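You operate a simulated robot arm through the tools that you are given. There is no shell and no other tool. Be economical: measure what you need, move in short steps, check, and stop when the job is done.

The job below is to be done with a simulated two-armed robot. You get a single attempt, and the scene is never put back.

Task
Take the grey rag from the top of the steel table and lay it out flat on the top of the packing bench.

It is judged by the outcome, as a careful person would: the job done as asked, and still so three seconds after it is handed in. It fails if anything else is knocked over, pushed out of place, dropped, spilled or broken.

Robot
Two 7-joint arms with two-finger parallel grippers on one trunk, on a base that drives. Base frame: it is fixed to the floor where the robot stands at the start and does not move with it; the origin is under the middle of the robot, x ahead of it, y to its left, z up. Lengths are in cm, angles in rad, forces in N, time in s.
The left shoulder is at the start at [5, 16.8, 103.2], the right one opposite. With the tool pointing down near the work surface each hand reaches from about 22 to 66 cm from the robot's upright axis, wherever it stands, measured 20 degrees to its own side. Places, roughly: top of the packing bench [140, 230, 90]. Payload 1.57 kg a hand.
Tool frame (each hand has its own): the origin (TCP) lies between the finger pads and is the grasp point; the fingertips stand 3 cm ahead of it; z points along the fingers, y is the line along which they close. Largest opening 8 cm; finger width 1.7, thickness 1.2; the body of the gripper, 4 by 8.2 cm, starts 8 cm behind the TCP.
Orientation is that of the tool frame in the base frame, as a unit quaternion [w, x, y, z]. With the fingers straight down and closing along the base's y, the tool's x points along the base's -x, its y along +y and its z along -z.

Tools
- The arms move only by the tool step_arm. It takes "left_rows", "right_rows" or both (then of equal length, played together; a hand with none holds still); each is text: rows parted by semicolons, each of 7 numbers parted by spaces: the shift along the base's x, y, z in units of 20 mm (1.0 is 20 mm), then the turn, a rotation vector about the base's x, y, z in units of 5 degrees (1.0 is 5 degrees), then the gripper command, from -1 (fully open) to 1 (shut), values between in proportion. In form: x y z ax ay az fingers; .... A call has 1 to 8 rows; each row shifts and turns the commanded pose from where the row before left it. A call with a number of a shift or a turn outside -1 to 1 is refused whole. A row lasts 0.2 s, in which the tool goes at most 5 cm and 0.15 rad; a call with a longer step from one row to the next is refused whole, and so is a gripper value outside its range. Where a pose cannot be reached the arm comes as near as it can. A force on the tool above 40 N (or 10 N above the force at the start of the call, whichever is more), or a blocked arm, ends the call early, and 0.2 s more pass. The fingers move at their own pace (about 4.5 cm/s each) and stop on an object; they squeeze with about 35 N. The grip force told is the motor's: it shows also when the fingers shut on nothing. Time passes only in rows, and 0.2 s behind the last, so rows that do not move let the fingers close. The reply holds the time, the measured pose of the TCP, the force on the tool along the base axes, the opening and the grip force, in the units named above and with some noise, with the torque about the TCP (base axes, N m) and any sound that the robot's microphone picked up.
- Cameras (640 x 400 px; columns grow to the right, rows downward): "scene" is now at [12.27, 1.16, 123.34]; the picture's right is [0.15, -0.99, 0.00], its down [-0.64, -0.10, -0.76] and it looks along [0.75, 0.11, -0.65] (base axes); focal length 261 px, centre (320, 200). "left" rides on the left gripper at [7.2, 0.7, -12.2] in its tool frame; the picture's right is [-0.09, 1.00, 0.00], its down [-0.84, -0.08, -0.54] and it looks along [-0.54, -0.05, 0.84] (tool axes); focal length 238 px, centre (320, 200). "right" rides on the right gripper at [7.2, -0.7, -12.2] in its tool frame; the picture's right is [0.09, 1.00, 0.00], its down [-0.84, 0.08, -0.54] and it looks along [-0.54, 0.05, 0.84] (tool axes); focal length 238 px, centre (320, 200). There is no depth. A picture from a camera that has moved, and an enlarged one, comes with that camera's place and axes in the base frame and with its lens.
- camera(camera): a new picture of that camera. The clock stands still meanwhile.
- lift_body(by): slides the trunk up (or, below 0, down) by that many cm; the arms and the scene camera ride with it, the base frame stays. It gives what a move gives, with no picture.
- base_move(legs): drives the robot by 1 to 6 legs, each [ahead, left, turn to the left] in cm, cm and rad, along the robot's own axes; the way and the turn of a leg run together, so that a leg with both is an arc; at most 150 cm and 3.142 rad a leg. The arms and the cameras ride along, it lands a little off, and it stops where it bumps. It gives what a move gives.
- head_to(pan, tilt): turns the head with the scene camera to pan (to the left, within 1.396 rad either way) and tilt (down, from -0.506 to 1.204), counted from straight ahead of the robot. It gives what a move gives.
- enlarge(camera, box): a new picture of the part [left, top, right, bottom] of that camera's present view, enlarged. The clock stands still meanwhile.
- hand_in(): hands the job in; it is judged then, once.

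Work in short steps. Places have to be worked out from the pictures, the camera data and where the tool is seen: move nearer, look again, correct. Check each grasp and each placing, and mend what went wrong. You have 120 turns and 108 pictures in all, those below and enlarged ones among them. Open the grippers and draw the arms clear of the work before you hand the job in, unless the task says otherwise; then end with one line.

The tools are called as name(argument=value, ...) on one line, values as JSON. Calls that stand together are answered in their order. step_arm: Moves the arms, as the interface text tells. Its arguments: {"type":"object","properties":{"left_rows":{"type":"string"},"right_rows":{"type":"string"}},"required":[]} The other tools are called the same way: lift_body (by) slides the trunk up or down; base_move (legs) drives the base; head_to (pan, tilt) turns the head that bears the scene camera; camera (camera) takes a picture; enlarge (camera, box) takes an enlarged picture of a part of a camera's view; hand_in () hands the job in.

At the start:

```text
time: 0.0
left_eef_pos: [47.89, 30.7, 96.71]
left_tcp_rot: [0.0, 0.0, 1.0, 0.0]
left_ft_force: [0.7, 0.2, -0.3]
left_ft_torque: [0.0, 0.0, 0.0]
left_grip_width: 8.0
left_grip_force: 0.1
right_eef_pos: [46.87, -7.03, 95.24]
right_tcp_rot: [0.0, 0.0, 1.0, 0.0]
right_ft_force: [-0.2, 0.1, -0.5]
right_ft_torque: [-0.03, -0.03, 0.01]
right_grip_width: 7.99
right_grip_force: 0.0
trunk travel left (down, up): [-20.0, 24.3]
robot x, y, heading: [-0.05, -0.02, 0.0]
head pan, tilt: [0.148, 0.705]
```

scene: 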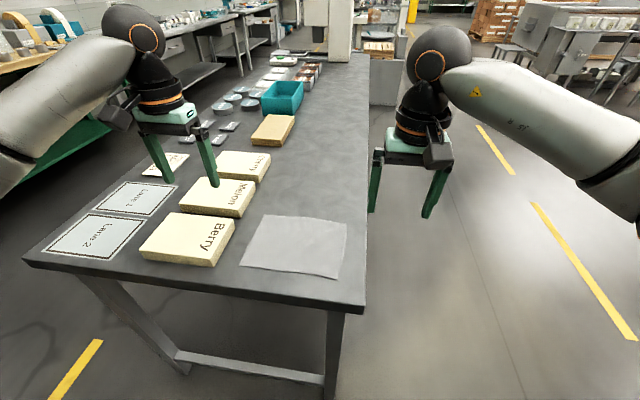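
right: 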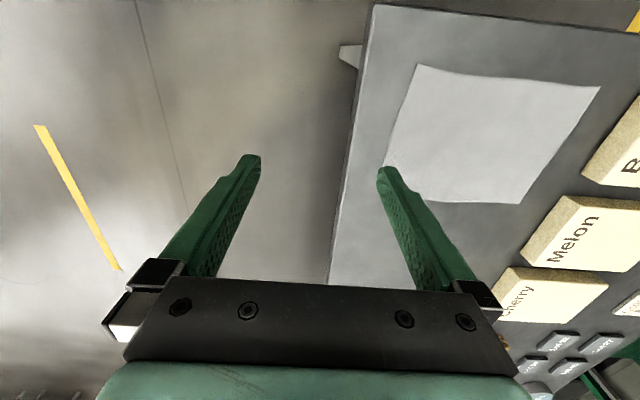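
left: 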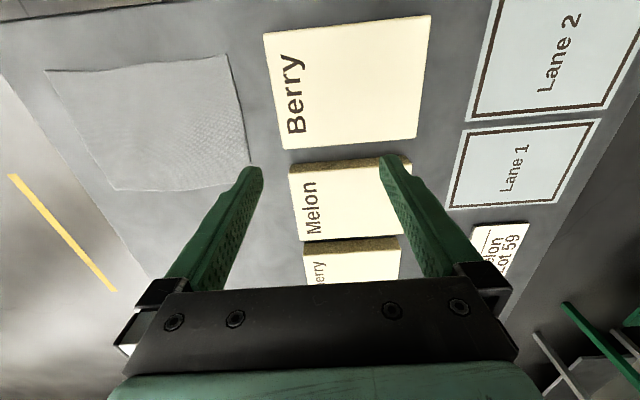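

The rag lies flat at about x 43.5–60, y 1.5–23.5 on the steel table. Before planning the grasp I'll look left to find the packing bench.

head_to(pan=1.1, tilt=0.35)

camera(camera="scene")

enlarge(camera="left", box=[0, 20, 320, 220])

```text
time: 1.2
left_eef_pos: [47.82, 30.57, 96.76]
left_tcp_rot: [-0.001, -0.001, 1.0, 0.0]
left_ft_force: [0.7, 1.0, 1.3]
left_ft_torque: [0.0, 0.04, -0.01]
left_grip_width: 7.99
left_grip_force: 0.1
right_eef_pos: [46.92, -7.13, 95.28]
right_tcp_rot: [0.0, 0.0, 1.0, 0.0]
right_ft_force: [0.2, 0.6, 0.6]
right_ft_torque: [0.02, 0.03, -0.01]
right_grip_width: 8.01
right_grip_force: 0.1
trunk travel left (down, up): [-20.0, 24.3]
robot x, y, heading: [0.11, 0.16, 0.001]
head pan, tilt: [1.1, 0.351]
```

```text
104 pictures are left
camera scene: at [8.12, 8.2, 126.52], right [0.89, -0.45, 0.0], down [-0.16, -0.31, -0.94], along [0.43, 0.84, -0.34], focal length 261 px, centre (320, 200)
```

scene: 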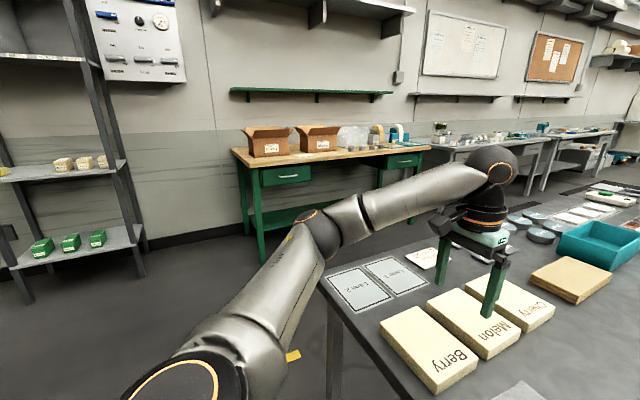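

```text
2.00 times, centred on (160, 120) of left
camera zoom: at [40.71, 31.25, 108.71], right [0.09, 1.0, 0.0], down [0.84, -0.08, 0.54], along [0.54, -0.05, -0.84], focal length 477 px, centre (640, 360)
```

zoom: 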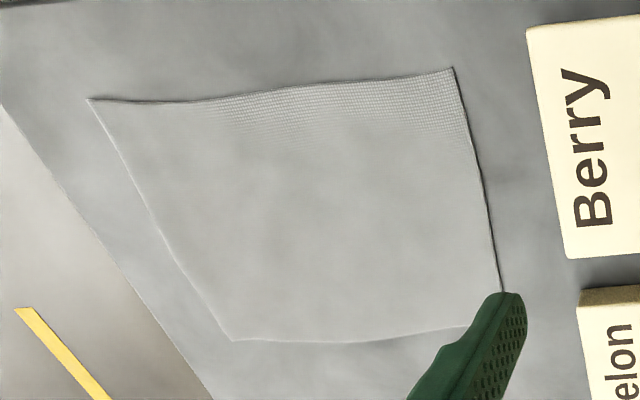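

Combining the three cameras, the rag fits best at a surface height of about z≈80, with near corners around (40.1, 2.0) and (40.4, 21.4). The bench front edge is near y≈175. I'll bring both hands above the two near corners with the fingers partly closed, then look.

step_arm(left_rows="-0.54 -0.907 -0.3 0 0 0 0.3;-0.54 -0.907 -0.5 0 0 0 0.3;-0.54 -0.907 -0.7 0 0 0 0.3;-0.54 -0.907 -0.7 0 0 0 0.3;-0.54 -0.907 -0.8 0 0 0 0.3;-0.54 -0.907 -0.8 0 0 0 0.3", right_rows="-0.468 0.902 -0.4 0 0 0 0.3;-0.468 0.902 -0.4 0 0 0 0.3;-0.468 0.902 -0.5 0 0 0 0.3;-0.468 0.902 -0.5 0 0 0 0.3;-0.468 0.902 -0.6 0 0 0 0.3;-0.468 0.902 -0.6 0 0 0 0.3")

head_to(pan=0.25, tilt=0.95)

camera(camera="scene")

camera(camera="left")

camera(camera="right")

```text
time: 2.6
left_eef_pos: [41.39, 19.9, 89.01]
left_tcp_rot: [0.001, -0.001, 1.0, -0.001]
left_ft_force: [0.6, -0.4, 0.0]
left_ft_torque: [-0.01, 0.02, 0.03]
left_grip_width: 2.82
left_grip_force: 0.0
right_eef_pos: [41.26, 3.71, 89.19]
right_tcp_rot: [0.0, 0.0, 1.0, -0.001]
right_ft_force: [0.0, -0.6, 0.6]
right_ft_torque: [-0.02, -0.01, 0.02]
right_grip_width: 2.79
right_grip_force: 0.0
trunk travel left (down, up): [-20.0, 24.3]
robot x, y, heading: [0.41, -0.05, 0.002]
head pan, tilt: [1.1, 0.351]
```

```text
time: 3.8
left_eef_pos: [41.47, 19.7, 88.97]
left_tcp_rot: [0.0, -0.001, 1.0, 0.0]
left_ft_force: [0.7, -0.2, 1.0]
left_ft_torque: [0.01, -0.04, 0.0]
left_grip_width: 2.79
left_grip_force: 0.0
right_eef_pos: [41.27, 3.71, 89.13]
right_tcp_rot: [-0.001, 0.0, 1.0, 0.0]
right_ft_force: [0.6, -0.6, -0.2]
right_ft_torque: [0.0, -0.02, 0.01]
right_grip_width: 2.79
right_grip_force: 0.1
trunk travel left (down, up): [-20.0, 24.3]
robot x, y, heading: [-0.18, 0.46, 0.003]
head pan, tilt: [0.25, 0.949]
```

```text
102 pictures are left
camera scene: at [10.94, 1.71, 121.41], right [0.25, -0.97, 0.0], down [-0.79, -0.2, -0.58], along [0.56, 0.14, -0.81], focal length 261 px, centre (320, 200)
```

scene: 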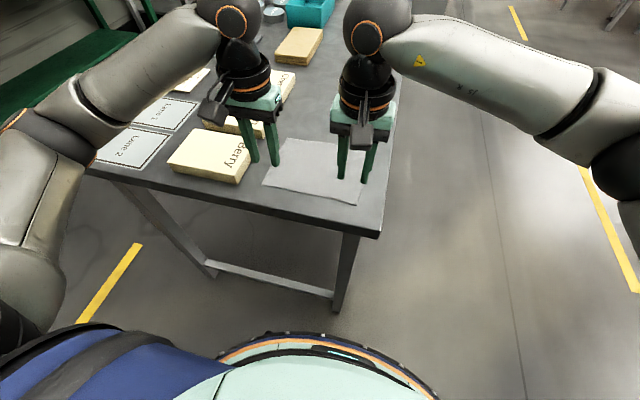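

```text
101 pictures are left
camera left: at [34.19, 20.41, 101.13], right [0.09, 1.0, 0.0], down [0.84, -0.08, 0.54], along [0.54, -0.05, -0.84], focal length 238 px, centre (320, 200)
```

left: 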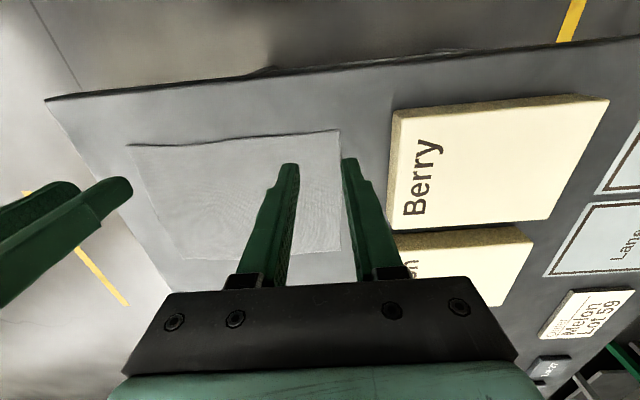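

```text
100 pictures are left
camera right: at [33.95, 3.07, 101.41], right [-0.09, 1.0, 0.0], down [0.84, 0.08, 0.54], along [0.54, 0.05, -0.84], focal length 238 px, centre (320, 200)
```

right: 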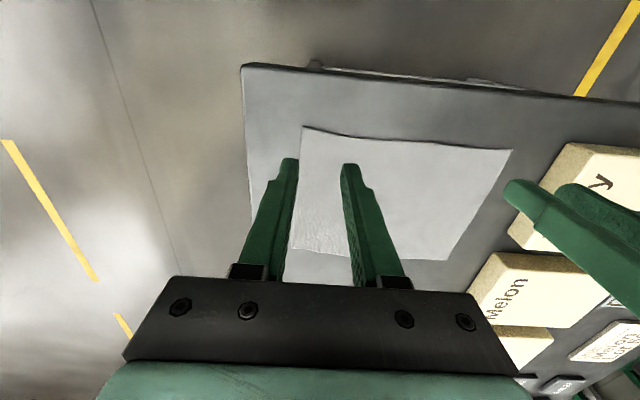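

Rechecking the corners again gives z≈80 for the surface, with the near corners at about (40.1, 2.1) and (40.4, 21.6). I'll shift both hands slightly inward and descend gently toward contact.

step_arm(left_rows="0 -0.45 -0.6 0 0 0 0.3;0 0 -0.7 0 0 0 0.3;0 0 -0.6 0 0 0 0.3;0 0 -0.3 0 0 0 0.3", right_rows="0 0.6 -0.6 0 0 0 0.3;0 0 -0.7 0 0 0 0.3;0 0 -0.6 0 0 0 0.3;0 0 -0.35 0 0 0 0.3")

camera(camera="left")

camera(camera="right")

```text
time: 4.8
left_eef_pos: [41.45, 18.94, 84.65]
left_tcp_rot: [0.0, -0.001, 1.0, 0.0]
left_ft_force: [-0.8, 0.0, -0.5]
left_ft_torque: [0.01, 0.01, 0.0]
left_grip_width: 2.81
left_grip_force: 0.1
right_eef_pos: [41.16, 4.87, 84.85]
right_tcp_rot: [0.001, 0.001, 1.0, 0.0]
right_ft_force: [0.5, 0.5, -0.6]
right_ft_torque: [0.03, -0.03, 0.02]
right_grip_width: 2.78
right_grip_force: 0.0
trunk travel left (down, up): [-20.0, 24.3]
robot x, y, heading: [0.19, 0.17, -0.003]
head pan, tilt: [0.25, 0.949]
```

```text
99 pictures are left
camera left: at [34.22, 19.51, 96.68], right [0.09, 1.0, 0.0], down [0.84, -0.08, 0.54], along [0.54, -0.05, -0.84], focal length 238 px, centre (320, 200)
```

left: 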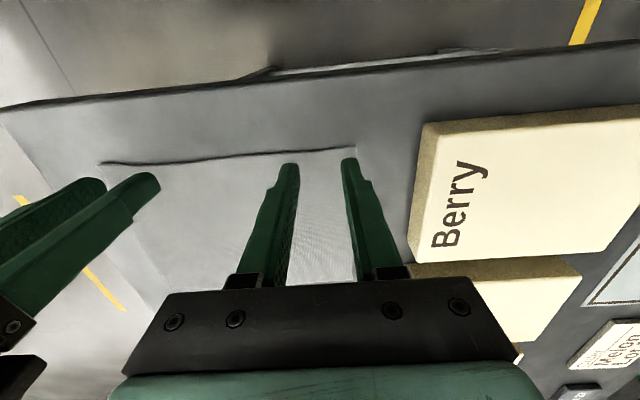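

```text
98 pictures are left
camera right: at [33.87, 4.26, 96.94], right [-0.09, 1.0, 0.0], down [0.84, 0.08, 0.54], along [0.54, 0.05, -0.84], focal length 238 px, centre (320, 200)
```

right: 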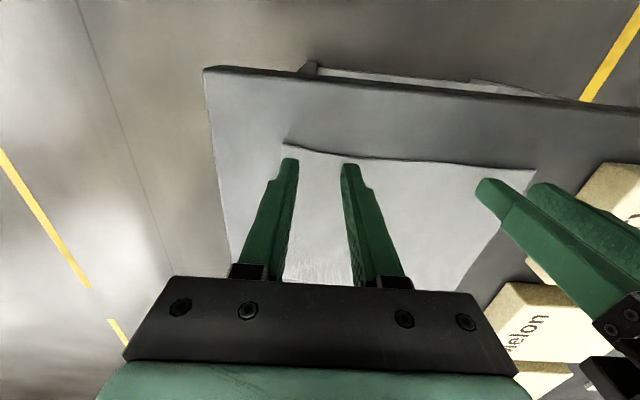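

The tips are just above the cloth, slightly inside its near corners. I'll lower in small steps and watch for contact force.

step_arm(left_rows="0 0 -0.2 0 0 0 0.3;0 0 -0.2 0 0 0 0.3;0 0 -0.1 0 0 0 0.3;0 0 0 0 0 0 0.3", right_rows="0 0 -0.25 0 0 0 0.3;0 0 -0.25 0 0 0 0.3;0 0 -0.1 0 0 0 0.3;0 0 0 0 0 0 0.3")

```text
time: 5.8
left_eef_pos: [41.36, 18.93, 83.8]
left_tcp_rot: [0.0, 0.0, 1.0, 0.0]
left_ft_force: [-0.8, -0.1, -0.4]
left_ft_torque: [-0.01, -0.02, 0.01]
left_grip_width: 2.77
left_grip_force: 0.1
right_eef_pos: [41.11, 4.8, 83.45]
right_tcp_rot: [0.0, -0.001, 1.0, 0.0]
right_ft_force: [0.6, 0.8, -0.5]
right_ft_torque: [0.0, 0.0, -0.01]
right_grip_width: 2.79
right_grip_force: 0.1
trunk travel left (down, up): [-20.0, 24.3]
robot x, y, heading: [-0.3, 0.26, 0.002]
head pan, tilt: [0.25, 0.949]
```

No contact yet; continuing down a few millimetres.

step_arm(left_rows="0 0 -0.15 0 0 0 0.3;0 0 -0.1 0 0 0 0.3;0 0 -0.1 0 0 0 0.3;0 0 0 0 0 0 0.3", right_rows="0 0 -0.1 0 0 0 0.3;0 0 -0.1 0 0 0 0.3;0 0 0 0 0 0 0.3;0 0 0 0 0 0 0.3")

```text
time: 6.8
left_eef_pos: [41.39, 18.9, 83.15]
left_tcp_rot: [0.002, 0.0, 1.0, -0.001]
left_ft_force: [-1.5, 1.1, 14.4]
left_ft_torque: [0.09, 0.05, -0.03]
left_grip_width: 2.79
left_grip_force: 0.1
right_eef_pos: [41.06, 4.79, 83.19]
right_tcp_rot: [0.001, 0.0, 1.0, 0.0]
right_ft_force: [0.5, 0.2, 0.5]
right_ft_torque: [0.03, -0.04, -0.03]
right_grip_width: 2.81
right_grip_force: 0.0
trunk travel left (down, up): [-20.0, 24.3]
robot x, y, heading: [0.15, -0.11, 0.002]
head pan, tilt: [0.25, 0.949]
```

The left hand touches at 14 N and the right is nearly there. I'll nudge the right down, then close both hands.

step_arm(left_rows="0 0 0 0 0 0 0.3;0 0 0 0 0 0 0.6;0 0 0 0 0 0 1;0 0 0 0 0 0 1;0 0 0 0 0 0 1", right_rows="0 0 -0.15 0 0 0 0.3;0 0 0 0 0 0 0.6;0 0 0 0 0 0 1;0 0 0 0 0 0 1;0 0 0 0 0 0 1")

camera(camera="left")

camera(camera="right")

```text
time: 8.0
left_eef_pos: [41.45, 18.71, 83.13]
left_tcp_rot: [0.001, 0.0, 1.0, -0.002]
left_ft_force: [0.3, -12.7, 16.5]
left_ft_torque: [-0.35, 0.01, 0.01]
left_grip_width: 0.23
left_grip_force: 24.1
right_eef_pos: [41.11, 5.03, 83.04]
right_tcp_rot: [0.003, -0.001, 1.0, 0.004]
right_ft_force: [1.5, 10.8, 25.4]
right_ft_torque: [0.17, -0.08, 0.02]
right_grip_width: 0.2
right_grip_force: 23.9
trunk travel left (down, up): [-20.0, 24.3]
robot x, y, heading: [-0.03, -0.01, -0.004]
head pan, tilt: [0.25, 0.949]
```

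```text
97 pictures are left
camera left: at [34.07, 19.38, 95.13], right [0.09, 1.0, 0.0], down [0.83, -0.08, 0.55], along [0.54, -0.05, -0.84], focal length 238 px, centre (320, 200)
```

left: 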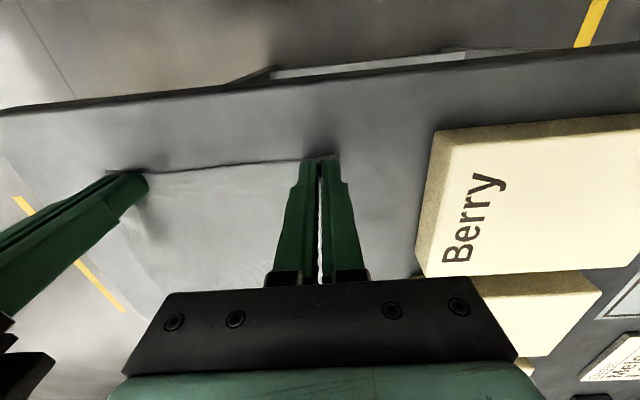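

```text
96 pictures are left
camera right: at [33.75, 4.26, 95.29], right [-0.09, 1.0, 0.01], down [0.83, 0.07, 0.55], along [0.54, 0.06, -0.84], focal length 238 px, centre (320, 200)
```

right: 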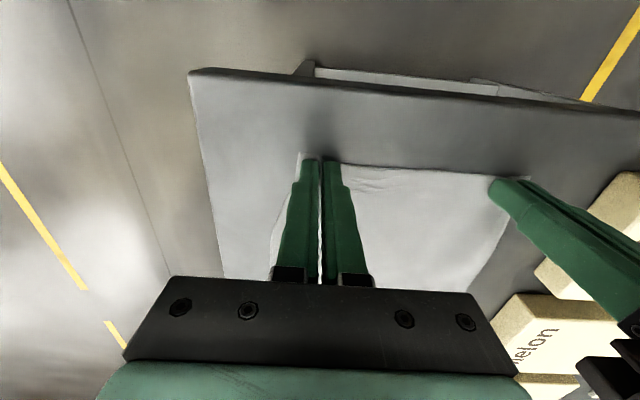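

Both grips show a 0.2 cm thickness of cloth and about 11 N tension between the hands. I'll ease the hands inward a little and lift.

step_arm(left_rows="0 -0.1 0.2 0 0 0 1;0 0 0.4 0 0 0 1;0 0 0.5 0 0 0 1;0 0 0.5 0 0 0 1", right_rows="0 0.1 0.2 0 0 0 1;0 0 0.4 0 0 0 1;0 0 0.5 0 0 0 1;0 0 0.5 0 0 0 1")

camera(camera="scene")

camera(camera="left")

```text
time: 9.0
left_eef_pos: [41.26, 18.8, 86.22]
left_tcp_rot: [-0.001, -0.001, 1.0, 0.0]
left_ft_force: [0.8, -9.8, -0.1]
left_ft_torque: [-0.32, -0.03, 0.03]
left_grip_width: 0.2
left_grip_force: 23.8
right_eef_pos: [41.21, 4.97, 85.99]
right_tcp_rot: [0.0, 0.0, 1.0, 0.0]
right_ft_force: [-0.6, 10.1, 0.4]
right_ft_torque: [0.26, -0.01, 0.03]
right_grip_width: 0.22
right_grip_force: 23.6
trunk travel left (down, up): [-20.0, 24.3]
robot x, y, heading: [0.15, -0.02, -0.001]
head pan, tilt: [0.25, 0.949]
```

```text
95 pictures are left
camera scene: at [10.93, 1.71, 121.4], right [0.25, -0.97, 0.0], down [-0.79, -0.2, -0.58], along [0.56, 0.14, -0.81], focal length 261 px, centre (320, 200)
```

scene: 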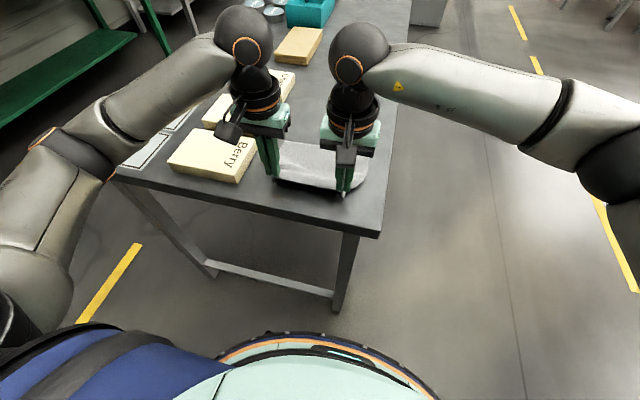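

```text
94 pictures are left
camera left: at [34.22, 19.36, 98.29], right [0.09, 1.0, 0.0], down [0.84, -0.08, 0.54], along [0.54, -0.05, -0.84], focal length 238 px, centre (320, 200)
```

left: 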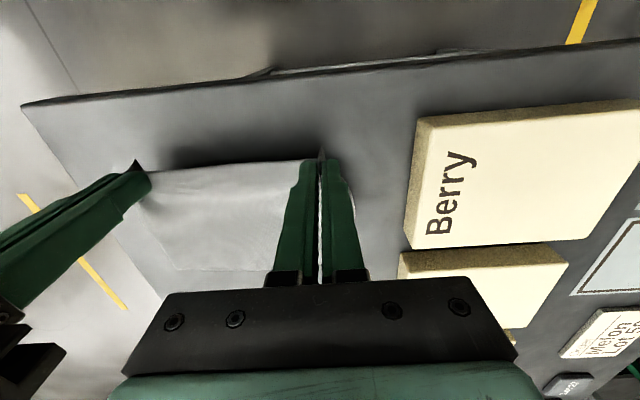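

The near edge is lifted cleanly in both hands. I'll raise the trunk so the rag hangs free, and look.

lift_body(by=22)

step_arm(left_rows="-0.3 0 0.9 0 0 0 1;-0.3 0 0.9 0 0 0 1;-0.3 0 0.9 0 0 0 1;-0.3 0 0.9 0 0 0 1;0 0 0.7 0 0 0 1", right_rows="-0.3 0 0.9 0 0 0 1;-0.3 0 0.9 0 0 0 1;-0.3 0 0.9 0 0 0 1;-0.3 0 0.9 0 0 0 1;0 0 0.7 0 0 0 1")

camera(camera="scene")

```text
time: 11.3
left_eef_pos: [41.34, 18.81, 108.24]
left_tcp_rot: [0.0, -0.001, 1.0, -0.001]
left_ft_force: [0.0, -9.3, -0.7]
left_ft_torque: [-0.26, 0.02, 0.0]
left_grip_width: 0.2
left_grip_force: 23.8
right_eef_pos: [41.28, 4.97, 107.99]
right_tcp_rot: [0.0, -0.001, 1.0, 0.0]
right_ft_force: [-0.5, 9.1, 0.0]
right_ft_torque: [0.28, 0.0, 0.02]
right_grip_width: 0.21
right_grip_force: 23.7
trunk travel left (down, up): [-42.0, 2.3]
robot x, y, heading: [0.28, 0.08, 0.002]
head pan, tilt: [0.25, 0.949]
```

```text
time: 12.5
left_eef_pos: [38.93, 18.75, 116.85]
left_tcp_rot: [0.0, -0.001, 1.0, -0.001]
left_ft_force: [0.4, -9.3, -0.4]
left_ft_torque: [-0.3, -0.01, 0.01]
left_grip_width: 0.19
left_grip_force: 23.7
right_eef_pos: [38.89, 5.08, 116.71]
right_tcp_rot: [0.0, 0.001, 1.0, 0.0]
right_ft_force: [-0.5, 8.7, 0.0]
right_ft_torque: [0.27, 0.01, 0.08]
right_grip_width: 0.21
right_grip_force: 23.8
trunk travel left (down, up): [-42.0, 2.3]
robot x, y, heading: [0.04, -0.03, -0.001]
head pan, tilt: [0.25, 0.949]
```

```text
93 pictures are left
camera scene: at [10.92, 1.7, 143.41], right [0.25, -0.97, 0.0], down [-0.79, -0.2, -0.58], along [0.56, 0.14, -0.81], focal length 261 px, centre (320, 200)
```

scene: 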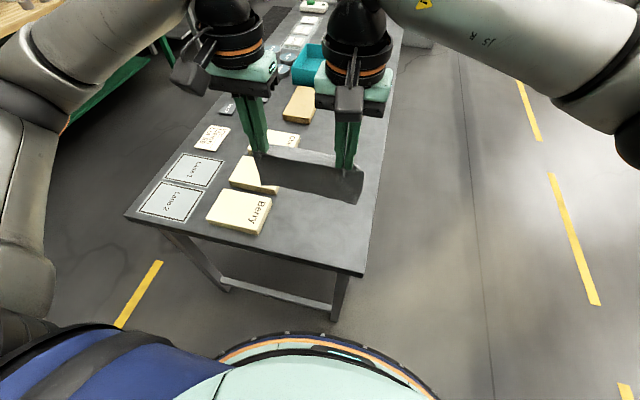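

The rag hangs freely from both hands. I'll back away from the table, turn to face the bench (+y), and look.

base_move(legs=[[-30, 0, 0], [0, 0, 1.5708]])

head_to(pan=-0.5, tilt=0.4)

camera(camera="scene")

```text
time: 18.4
left_eef_pos: [-48.48, 38.72, 116.89]
left_tcp_rot: [-0.001, 0.711, -0.703, 0.0]
left_ft_force: [9.1, -0.2, 0.3]
left_ft_torque: [0.03, -0.3, -0.09]
left_grip_width: 0.23
left_grip_force: 23.9
right_eef_pos: [-34.74, 38.73, 116.65]
right_tcp_rot: [0.0, 0.711, -0.704, 0.0]
right_ft_force: [-8.8, 0.2, -0.2]
right_ft_torque: [-0.04, 0.28, 0.04]
right_grip_width: 0.21
right_grip_force: 23.6
trunk travel left (down, up): [-42.0, 2.3]
robot x, y, heading: [-29.49, -0.0, 1.58]
head pan, tilt: [0.25, 0.949]
```

```text
time: 19.5
left_eef_pos: [-48.51, 38.8, 116.93]
left_tcp_rot: [0.0, 0.711, -0.703, 0.0]
left_ft_force: [7.7, -0.4, -0.1]
left_ft_torque: [0.01, -0.24, -0.02]
left_grip_width: 0.22
left_grip_force: 23.6
right_eef_pos: [-34.8, 38.77, 116.5]
right_tcp_rot: [0.001, 0.711, -0.703, 0.0]
right_ft_force: [-7.1, 0.0, 0.8]
right_ft_torque: [0.02, 0.25, -0.03]
right_grip_width: 0.22
right_grip_force: 23.8
trunk travel left (down, up): [-42.0, 2.3]
robot x, y, heading: [-29.36, -0.02, 1.581]
head pan, tilt: [-0.499, 0.4]
```

```text
92 pictures are left
camera scene: at [-25.14, 12.07, 148.07], right [0.88, -0.47, 0.0], down [-0.18, -0.34, -0.92], along [0.43, 0.81, -0.39], focal length 261 px, centre (320, 200)
```

scene: 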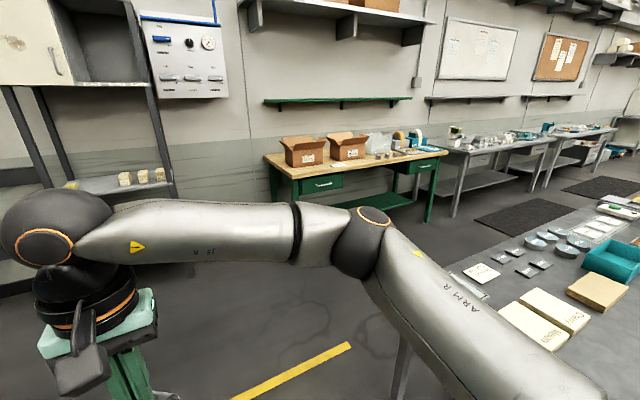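

The bench runs from about x 43 to 197 with its front edge near y≈175. I'll drive toward it with plenty of clearance, then look again.

base_move(legs=[[110, 0, -0.01], [0, -70, 0]])

head_to(pan=-0.6, tilt=0.5)

camera(camera="scene")

```text
time: 28.5
left_eef_pos: [23.17, 147.12, 116.79]
left_tcp_rot: [0.001, -0.7, 0.715, -0.001]
left_ft_force: [9.6, 0.2, -0.2]
left_ft_torque: [-0.02, -0.26, -0.03]
left_grip_width: 0.23
left_grip_force: 23.5
right_eef_pos: [36.74, 146.64, 116.61]
right_tcp_rot: [-0.001, -0.7, 0.714, 0.0]
right_ft_force: [-8.8, 0.6, 0.2]
right_ft_torque: [-0.03, 0.3, 0.01]
right_grip_width: 0.19
right_grip_force: 23.3
trunk travel left (down, up): [-42.0, 2.3]
robot x, y, heading: [41.16, 107.93, 1.547]
head pan, tilt: [-0.499, 0.4]
```

```text
time: 29.2
left_eef_pos: [23.12, 147.1, 116.82]
left_tcp_rot: [0.001, -0.699, 0.715, 0.0]
left_ft_force: [6.3, 0.5, 0.9]
left_ft_torque: [-0.01, -0.21, -0.03]
left_grip_width: 0.22
left_grip_force: 23.5
right_eef_pos: [36.83, 146.63, 116.69]
right_tcp_rot: [0.0, -0.7, 0.714, 0.001]
right_ft_force: [-6.4, -0.1, -0.2]
right_ft_torque: [0.01, 0.2, -0.01]
right_grip_width: 0.21
right_grip_force: 23.5
trunk travel left (down, up): [-42.0, 2.3]
robot x, y, heading: [40.94, 107.96, 1.547]
head pan, tilt: [-0.6, 0.499]
```

```text
91 pictures are left
camera scene: at [46.27, 119.12, 147.16], right [0.81, -0.58, 0.0], down [-0.28, -0.39, -0.88], along [0.51, 0.71, -0.48], focal length 261 px, centre (320, 200)
```

scene: 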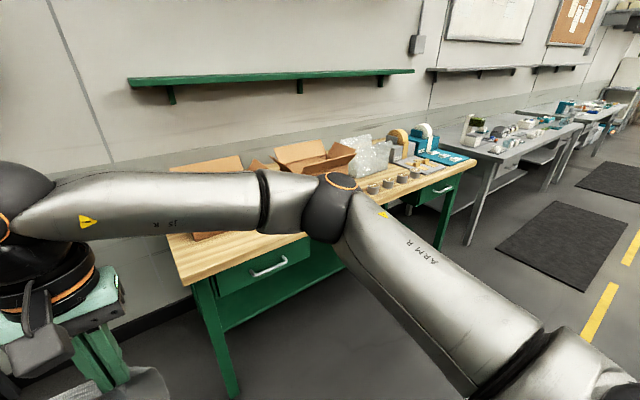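

The front edge seems nearer y≈187, with cartons and small items on the bench behind it. I'll slide right to get a frontal view of the free area.

base_move(legs=[[0, -60, 0.024]])

head_to(pan=0.0, tilt=0.35)

camera(camera="scene")

camera(camera="left")

camera(camera="right")

```text
time: 32.6
left_eef_pos: [82.49, 146.36, 116.82]
left_tcp_rot: [0.0, 0.712, -0.702, 0.001]
left_ft_force: [8.3, 0.3, -0.1]
left_ft_torque: [-0.02, -0.22, -0.04]
left_grip_width: 0.21
left_grip_force: 24.0
right_eef_pos: [96.25, 146.29, 116.63]
right_tcp_rot: [0.0, 0.712, -0.702, 0.0]
right_ft_force: [-8.8, -0.1, 0.8]
right_ft_torque: [0.01, 0.23, 0.02]
right_grip_width: 0.2
right_grip_force: 23.7
trunk travel left (down, up): [-42.0, 2.3]
robot x, y, heading: [101.84, 107.37, 1.58]
head pan, tilt: [-0.6, 0.499]
```

```text
time: 33.6
left_eef_pos: [82.55, 146.32, 116.82]
left_tcp_rot: [-0.001, 0.713, -0.701, 0.0]
left_ft_force: [6.6, 1.0, -0.4]
left_ft_torque: [-0.01, -0.17, -0.02]
left_grip_width: 0.21
left_grip_force: 23.9
right_eef_pos: [96.15, 146.27, 116.58]
right_tcp_rot: [0.0, 0.712, -0.702, -0.001]
right_ft_force: [-6.7, -0.2, -0.1]
right_ft_torque: [-0.01, 0.2, 0.0]
right_grip_width: 0.23
right_grip_force: 23.6
trunk travel left (down, up): [-42.0, 2.3]
robot x, y, heading: [101.24, 107.62, 1.584]
head pan, tilt: [0.0, 0.351]
```

```text
90 pictures are left
camera scene: at [101.44, 120.78, 148.52], right [1.0, 0.01, 0.0], down [0.0, -0.34, -0.94], along [-0.01, 0.94, -0.34], focal length 261 px, centre (320, 200)
```

scene: 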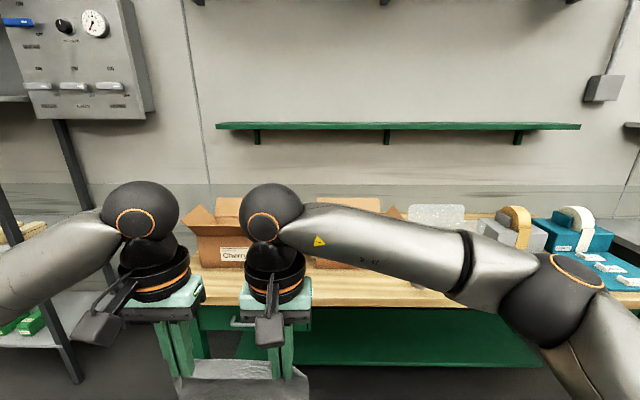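

```text
89 pictures are left
camera left: at [81.88, 138.97, 128.85], right [-1.0, 0.08, 0.0], down [0.06, 0.84, 0.54], along [0.04, 0.54, -0.84], focal length 238 px, centre (320, 200)
```

left: 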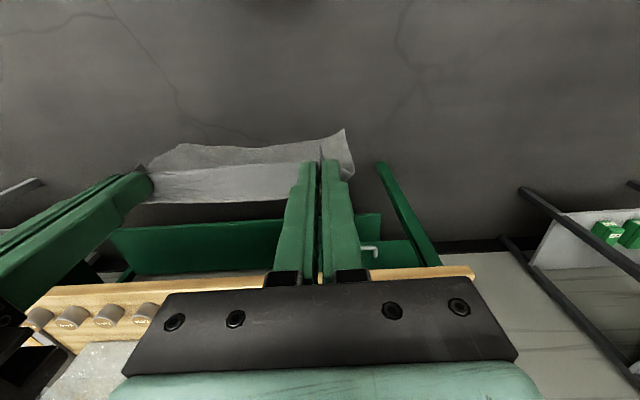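

```text
88 pictures are left
camera right: at [96.79, 139.19, 128.8], right [-0.99, -0.11, 0.0], down [-0.09, 0.84, 0.54], along [-0.06, 0.54, -0.84], focal length 238 px, centre (320, 200)
```

right: 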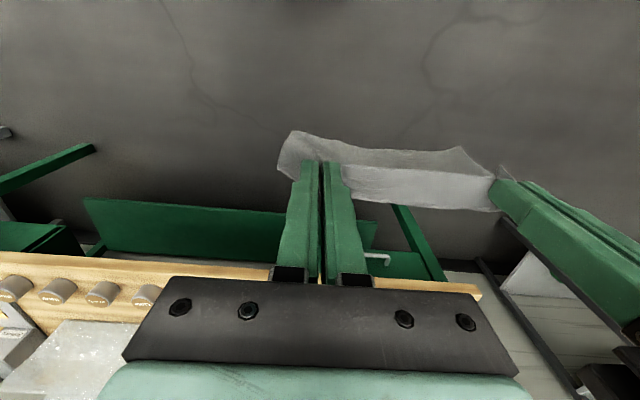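

The bench front edge is at y≈186, the cartons' fronts are near y≈207, and small rolls stand from x≈135 rightwards. I'll move closer so the hand cameras can look down on the free strip.

base_move(legs=[[22, -5, -0.01]])

head_to(pan=0.0, tilt=0.75)

camera(camera="scene")

camera(camera="left")

camera(camera="right")

```text
time: 35.3
left_eef_pos: [87.9, 168.41, 116.81]
left_tcp_rot: [-0.001, 0.707, -0.707, 0.0]
left_ft_force: [6.9, -0.6, -0.3]
left_ft_torque: [-0.04, -0.25, -0.01]
left_grip_width: 0.22
left_grip_force: 23.7
right_eef_pos: [101.43, 168.32, 116.54]
right_tcp_rot: [0.0, 0.708, -0.706, 0.0]
right_ft_force: [-6.9, 0.1, -0.4]
right_ft_torque: [-0.01, 0.23, -0.04]
right_grip_width: 0.22
right_grip_force: 23.9
trunk travel left (down, up): [-42.0, 2.3]
robot x, y, heading: [106.63, 129.52, 1.567]
head pan, tilt: [0.0, 0.351]
```

```text
time: 36.2
left_eef_pos: [87.9, 168.33, 116.83]
left_tcp_rot: [0.001, -0.707, 0.707, -0.001]
left_ft_force: [6.0, 0.1, -0.4]
left_ft_torque: [0.04, -0.16, -0.04]
left_grip_width: 0.2
left_grip_force: 24.1
right_eef_pos: [101.44, 168.19, 116.55]
right_tcp_rot: [0.001, 0.708, -0.706, 0.0]
right_ft_force: [-5.3, -0.4, 0.3]
right_ft_torque: [0.0, 0.2, 0.01]
right_grip_width: 0.21
right_grip_force: 23.7
trunk travel left (down, up): [-42.0, 2.3]
robot x, y, heading: [106.53, 129.52, 1.576]
head pan, tilt: [0.0, 0.75]
```

```text
87 pictures are left
camera scene: at [106.48, 141.63, 144.97], right [1.0, 0.0, 0.0], down [0.0, -0.68, -0.73], along [0.0, 0.73, -0.68], focal length 261 px, centre (320, 200)
```

scene: 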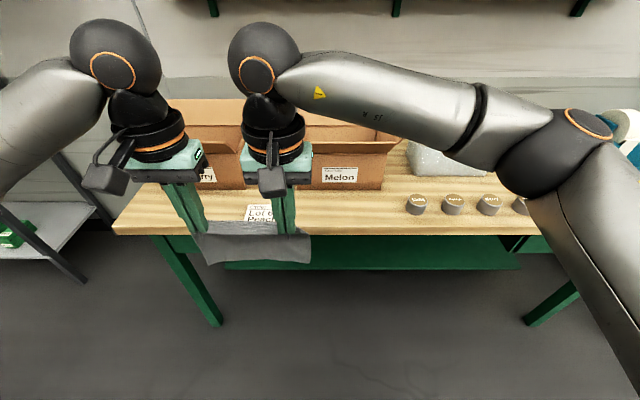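

```text
86 pictures are left
camera left: at [87.17, 161.08, 128.86], right [-1.0, 0.09, 0.0], down [0.08, 0.84, 0.54], along [0.05, 0.54, -0.84], focal length 238 px, centre (320, 200)
```

left: 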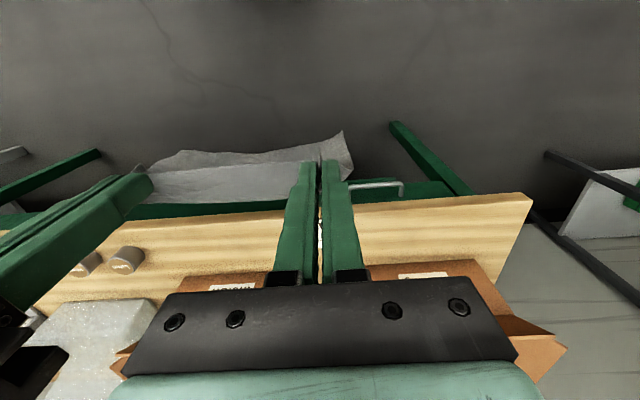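

```text
85 pictures are left
camera right: at [102.07, 161.11, 128.8], right [-1.0, -0.09, 0.0], down [-0.08, 0.84, 0.54], along [-0.05, 0.54, -0.84], focal length 238 px, centre (320, 200)
```

right: 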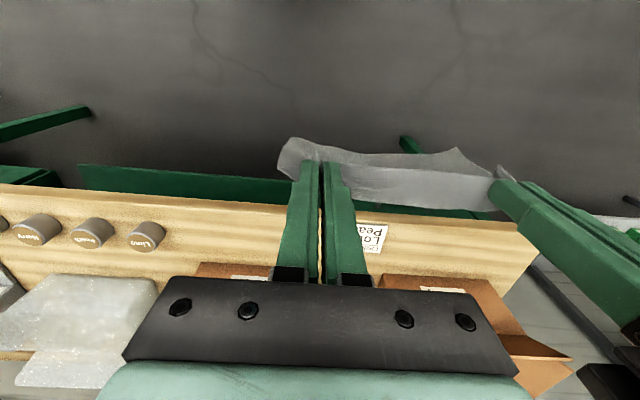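

The free strip in front of the Melon carton spans x≈96–131, between the "Peach" tag and the cups, and y≈187–205. The rag is about 20×15 and fits there centred at x≈113.5. I'll shift both hands right to be symmetric with the body, slide the base right, and look closely.

step_arm(left_rows="0.75 0 0 0 0 0 1;0.75 0 0 0 0 0 1;0.75 0 0 0 0 0 1;0.75 0 0 0 0 0 1;0.75 0 0 0 0 0 1;0.75 0 0 0 0 0 1;0.75 0 0 0 0 0 1;0.75 0 0 0 0 0 1", right_rows="0.75 0 0 0 0 0 1;0.75 0 0 0 0 0 1;0.75 0 0 0 0 0 1;0.75 0 0 0 0 0 1;0.75 0 0 0 0 0 1;0.75 0 0 0 0 0 1;0.75 0 0 0 0 0 1;0.75 0 0 0 0 0 1")

base_move(legs=[[0, -7, -0.005]])

camera(camera="scene")

enlarge(camera="scene", box=[200, 130, 440, 280])

camera(camera="right")

camera(camera="left")

```text
time: 38.0
left_eef_pos: [100.06, 168.52, 116.97]
left_tcp_rot: [0.0, -0.707, 0.707, 0.0]
left_ft_force: [5.7, 0.8, -0.3]
left_ft_torque: [-0.01, -0.12, -0.01]
left_grip_width: 0.2
left_grip_force: 23.9
right_eef_pos: [113.61, 168.24, 116.5]
right_tcp_rot: [0.002, 0.708, -0.707, -0.001]
right_ft_force: [-4.4, 0.1, -0.1]
right_ft_torque: [-0.01, 0.16, -0.01]
right_grip_width: 0.2
right_grip_force: 23.5
trunk travel left (down, up): [-42.0, 2.3]
robot x, y, heading: [106.33, 129.64, 1.569]
head pan, tilt: [0.0, 0.75]
```

```text
time: 39.0
left_eef_pos: [107.2, 168.48, 116.84]
left_tcp_rot: [0.0, -0.706, 0.708, -0.001]
left_ft_force: [4.3, 0.5, 0.3]
left_ft_torque: [0.01, -0.11, -0.01]
left_grip_width: 0.19
left_grip_force: 23.4
right_eef_pos: [120.76, 168.3, 116.6]
right_tcp_rot: [-0.001, -0.706, 0.709, 0.001]
right_ft_force: [-4.5, 0.0, 0.0]
right_ft_torque: [-0.02, 0.13, 0.02]
right_grip_width: 0.22
right_grip_force: 23.9
trunk travel left (down, up): [-42.0, 2.3]
robot x, y, heading: [113.64, 129.1, 1.568]
head pan, tilt: [0.0, 0.75]
```

```text
84 pictures are left
camera scene: at [113.58, 141.61, 144.96], right [1.0, 0.0, 0.0], down [0.0, -0.68, -0.73], along [0.0, 0.73, -0.68], focal length 261 px, centre (320, 200)
```

scene: 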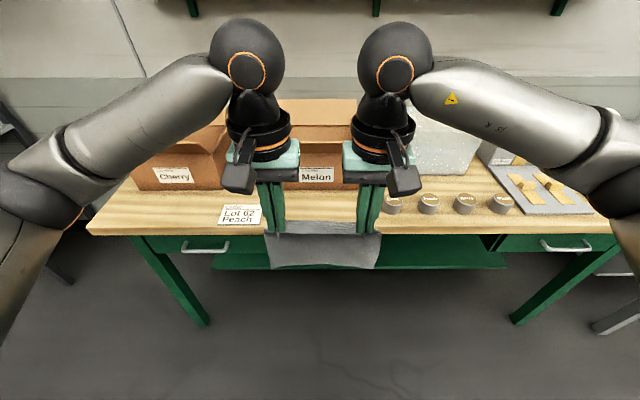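

```text
2.67 times, centred on (320, 205) of scene
camera zoom: at [113.58, 141.61, 144.96], right [1.0, 0.0, 0.0], down [0.0, -0.68, -0.73], along [0.0, 0.73, -0.68], focal length 697 px, centre (320, 187)
```

zoom: 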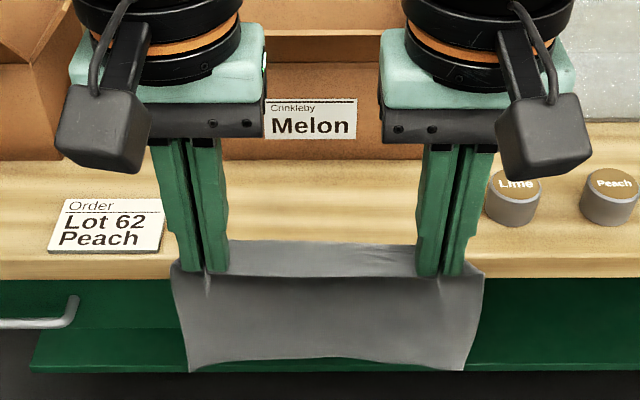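

```text
82 pictures are left
camera right: at [121.22, 161.17, 128.78], right [-1.0, -0.09, 0.0], down [-0.07, 0.84, 0.54], along [-0.05, 0.54, -0.84], focal length 238 px, centre (320, 200)
```

right: 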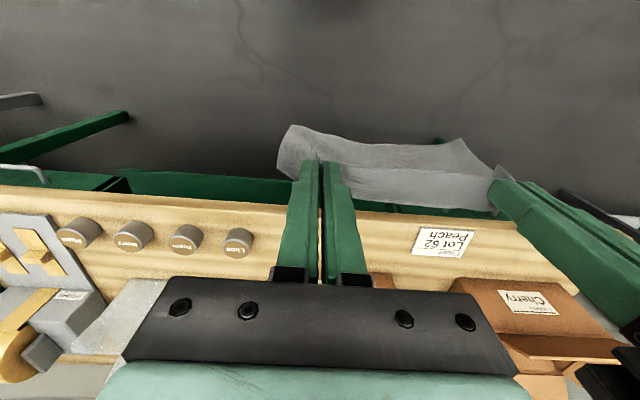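

```text
81 pictures are left
camera left: at [106.44, 161.2, 128.87], right [-1.0, 0.1, 0.0], down [0.08, 0.84, 0.54], along [0.05, 0.54, -0.84], focal length 238 px, centre (320, 200)
```

left: 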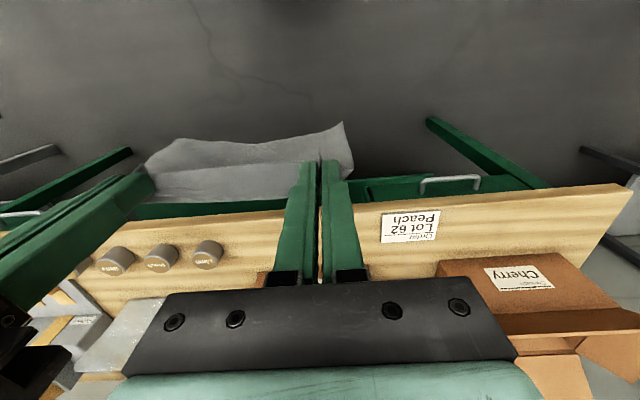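

Now I have a clear view. The strip is about 16 cm deep, from the front edge at y≈188.5 to the carton front at y≈204.4, with the carton top at z≈104 and the bench at z≈91. The rag hangs from about x 104 to 124, centred in the gap. I'll drive forward 20 cm first, then reach out with the arms.

base_move(legs=[[20, 0, 0.002]])

enlarge(camera="scene", box=[160, 150, 480, 350])

camera(camera="scene")

camera(camera="right")

```text
time: 40.6
left_eef_pos: [106.87, 187.83, 116.88]
left_tcp_rot: [-0.001, 0.708, -0.706, 0.0]
left_ft_force: [3.8, 0.5, -0.8]
left_ft_torque: [0.01, -0.11, -0.04]
left_grip_width: 0.21
left_grip_force: 23.8
right_eef_pos: [120.41, 187.81, 116.58]
right_tcp_rot: [0.0, 0.708, -0.706, -0.001]
right_ft_force: [-3.7, 0.8, -0.7]
right_ft_torque: [-0.04, 0.12, -0.01]
right_grip_width: 0.22
right_grip_force: 23.7
trunk travel left (down, up): [-42.0, 2.3]
robot x, y, heading: [113.55, 148.53, 1.571]
head pan, tilt: [0.0, 0.75]
```

```text
2.00 times, centred on (320, 250) of scene
camera zoom: at [113.43, 161.08, 144.95], right [1.0, 0.0, 0.0], down [0.0, -0.68, -0.73], along [0.0, 0.73, -0.68], focal length 522 px, centre (320, 100)
```

zoom: 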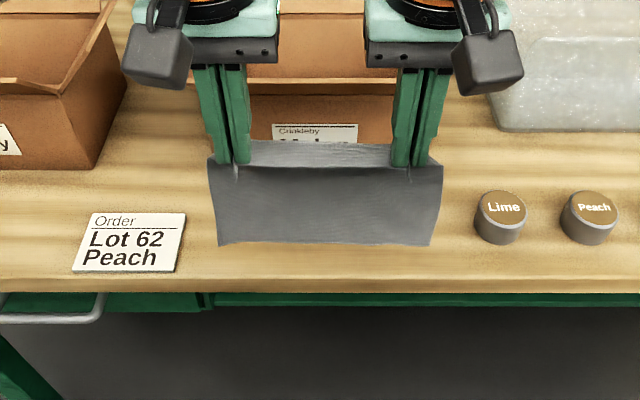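

```text
79 pictures are left
camera scene: at [113.43, 161.08, 144.95], right [1.0, 0.0, 0.0], down [0.0, -0.68, -0.73], along [0.0, 0.73, -0.68], focal length 261 px, centre (320, 200)
```

scene: 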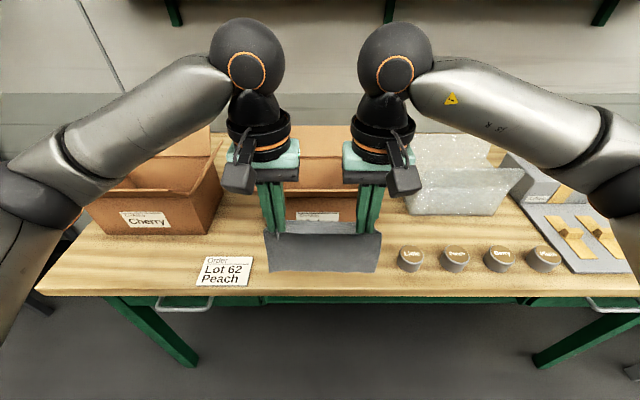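

```text
78 pictures are left
camera right: at [120.96, 180.67, 128.77], right [-1.0, -0.1, 0.0], down [-0.08, 0.84, 0.54], along [-0.05, 0.54, -0.84], focal length 238 px, centre (320, 200)
```

right: 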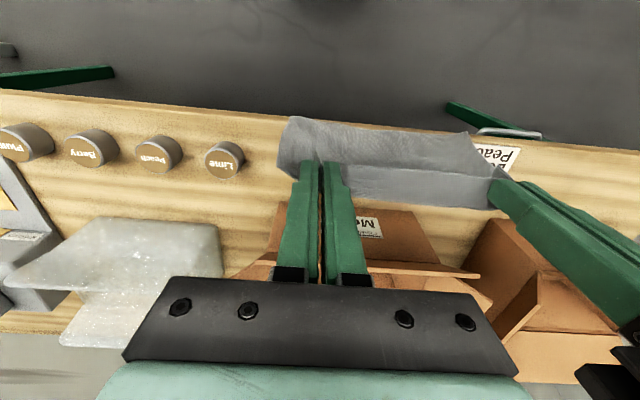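

Refined estimates are bench z≈90, front edge y≈190.5 and carton front y≈206. I'll reach forward slowly at the same height, staying short of the carton, and check.

step_arm(left_rows="0 0.75 0 0 0 0 1;0 0.75 0 0 0 0 1;0 0.75 0 0 0 0 1;0 0.75 0 0 0 0 1;0 0.75 0 0 0 0 1;0 0.75 0 0 0 0 1;0 0.75 0 0 0 0 1;0 0.5 0 0 0 0 1", right_rows="0 0.75 0.01 0 0 0 1;0 0.75 0.01 0 0 0 1;0 0.75 0.01 0 0 0 1;0 0.75 0.01 0 0 0 1;0 0.75 0.01 0 0 0 1;0 0.75 0.01 0 0 0 1;0 0.75 0.01 0 0 0 1;0 0.5 0.01 0 0 0 1")

enlarge(camera="scene", box=[200, 150, 440, 300])

camera(camera="left")

camera(camera="right")

```text
time: 42.4
left_eef_pos: [106.96, 199.26, 116.74]
left_tcp_rot: [0.0, 0.708, -0.707, 0.0]
left_ft_force: [2.7, -0.1, -0.2]
left_ft_torque: [-0.01, -0.05, -0.01]
left_grip_width: 0.23
left_grip_force: 23.8
right_eef_pos: [120.27, 199.17, 116.67]
right_tcp_rot: [0.001, 0.708, -0.706, -0.001]
right_ft_force: [-2.6, -0.5, -0.5]
right_ft_torque: [0.03, 0.07, -0.03]
right_grip_width: 0.17
right_grip_force: 23.1
trunk travel left (down, up): [-42.0, 2.3]
robot x, y, heading: [113.69, 148.43, 1.57]
head pan, tilt: [0.0, 0.75]
```

```text
2.67 times, centred on (320, 225) of scene
camera zoom: at [113.43, 161.01, 144.96], right [1.0, 0.0, 0.0], down [0.0, -0.68, -0.73], along [0.0, 0.73, -0.68], focal length 697 px, centre (320, 133)
```

zoom: 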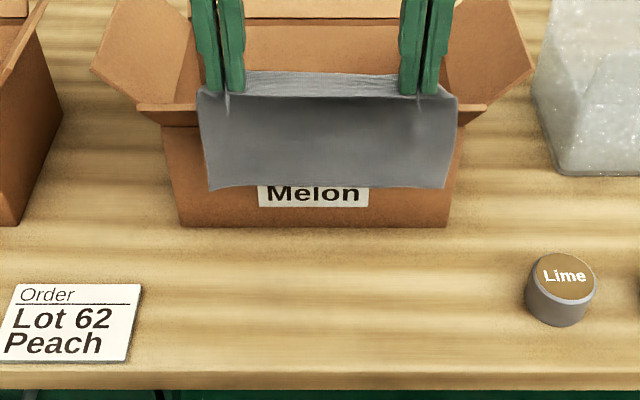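

```text
76 pictures are left
camera left: at [106.21, 192.1, 128.77], right [-1.0, 0.09, 0.0], down [0.07, 0.84, 0.54], along [0.05, 0.54, -0.84], focal length 238 px, centre (320, 200)
```

left: 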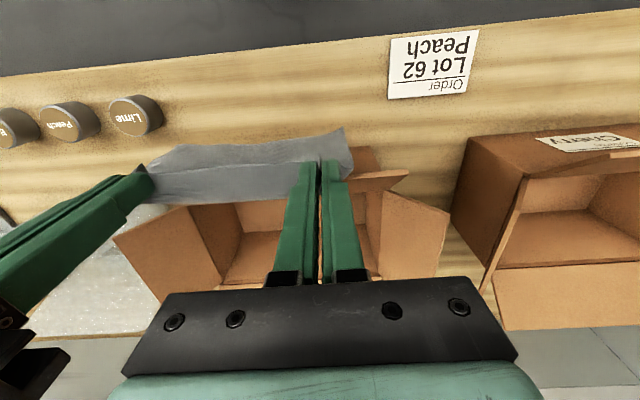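

```text
75 pictures are left
camera right: at [120.93, 192.12, 128.8], right [-1.0, -0.1, 0.0], down [-0.08, 0.84, 0.54], along [-0.05, 0.54, -0.84], focal length 238 px, centre (320, 200)
```

right: 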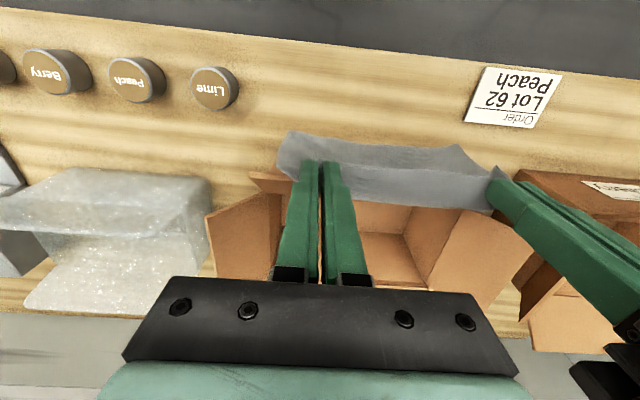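

This is a clear view: the carton's front bottom is at y≈206.2, the bench edge at y≈190.9, and the rag hangs squarely between. I'll move forward to y≈204.4 and come down until the rag's lower edge is close to the bench, then check the gap.

step_arm(left_rows="0 0.5 0 0 0 0 1;0 0.6 0 0 0 0 1;0 0.6 0 0 0 0 1;0 0.5 -0.3 0 0 0 1;0 0.3 -0.8 0 0 0 1;0 0 -0.9 0 0 0 1;0 0 -0.9 0 0 0 1;0 0 -0.6 0 0 0 1", right_rows="0 0.5 0 0 0 0 1;0 0.6 0 0 0 0 1;0 0.6 0 0 0 0 1;0 0.5 -0.3 0 0 0 1;0 0.3 -0.8 0 0 0 1;0 0 -0.9 0 0 0 1;0 0 -0.9 0 0 0 1;0 0 -0.6 0 0 0 1")

enlarge(camera="scene", box=[200, 150, 440, 300])

camera(camera="left")

camera(camera="right")

```text
time: 44.2
left_eef_pos: [106.81, 204.31, 109.85]
left_tcp_rot: [-0.001, 0.708, -0.706, 0.002]
left_ft_force: [3.9, 0.5, 0.0]
left_ft_torque: [-0.03, -0.12, -0.02]
left_grip_width: 0.22
left_grip_force: 23.2
right_eef_pos: [120.36, 204.12, 109.79]
right_tcp_rot: [0.0, 0.708, -0.706, -0.002]
right_ft_force: [-4.1, 1.2, 2.4]
right_ft_torque: [0.04, 0.09, 0.0]
right_grip_width: 0.19
right_grip_force: 24.4
trunk travel left (down, up): [-42.0, 2.3]
robot x, y, heading: [113.53, 149.1, 1.57]
head pan, tilt: [0.0, 0.75]
```

```text
2.67 times, centred on (320, 225) of scene
camera zoom: at [113.42, 161.0, 144.97], right [1.0, 0.0, 0.0], down [0.0, -0.68, -0.73], along [0.0, 0.73, -0.68], focal length 697 px, centre (320, 133)
```

zoom: 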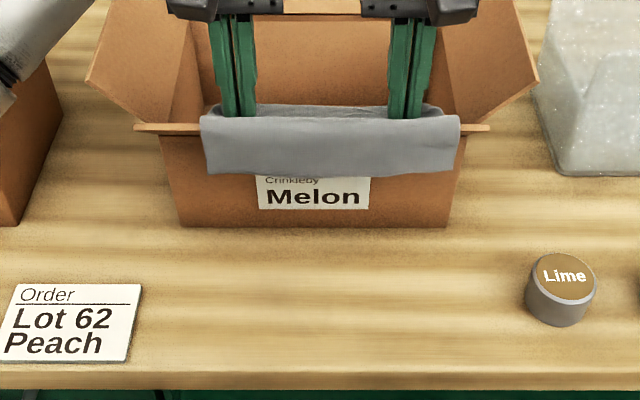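

```text
73 pictures are left
camera left: at [106.19, 197.03, 121.88], right [-1.0, 0.09, 0.0], down [0.07, 0.84, 0.54], along [0.05, 0.54, -0.84], focal length 238 px, centre (320, 200)
```

left: 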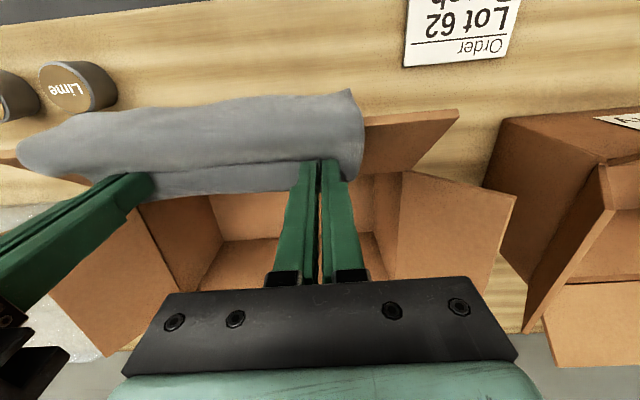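

```text
72 pictures are left
camera right: at [120.96, 197.02, 121.87], right [-1.0, -0.1, 0.0], down [-0.08, 0.84, 0.54], along [-0.05, 0.54, -0.84], focal length 238 px, centre (320, 200)
```

right: 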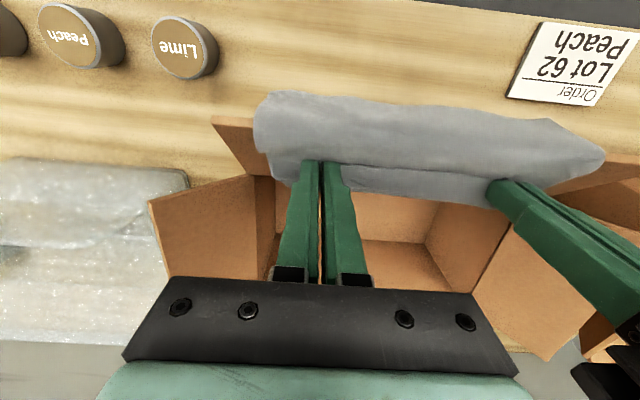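

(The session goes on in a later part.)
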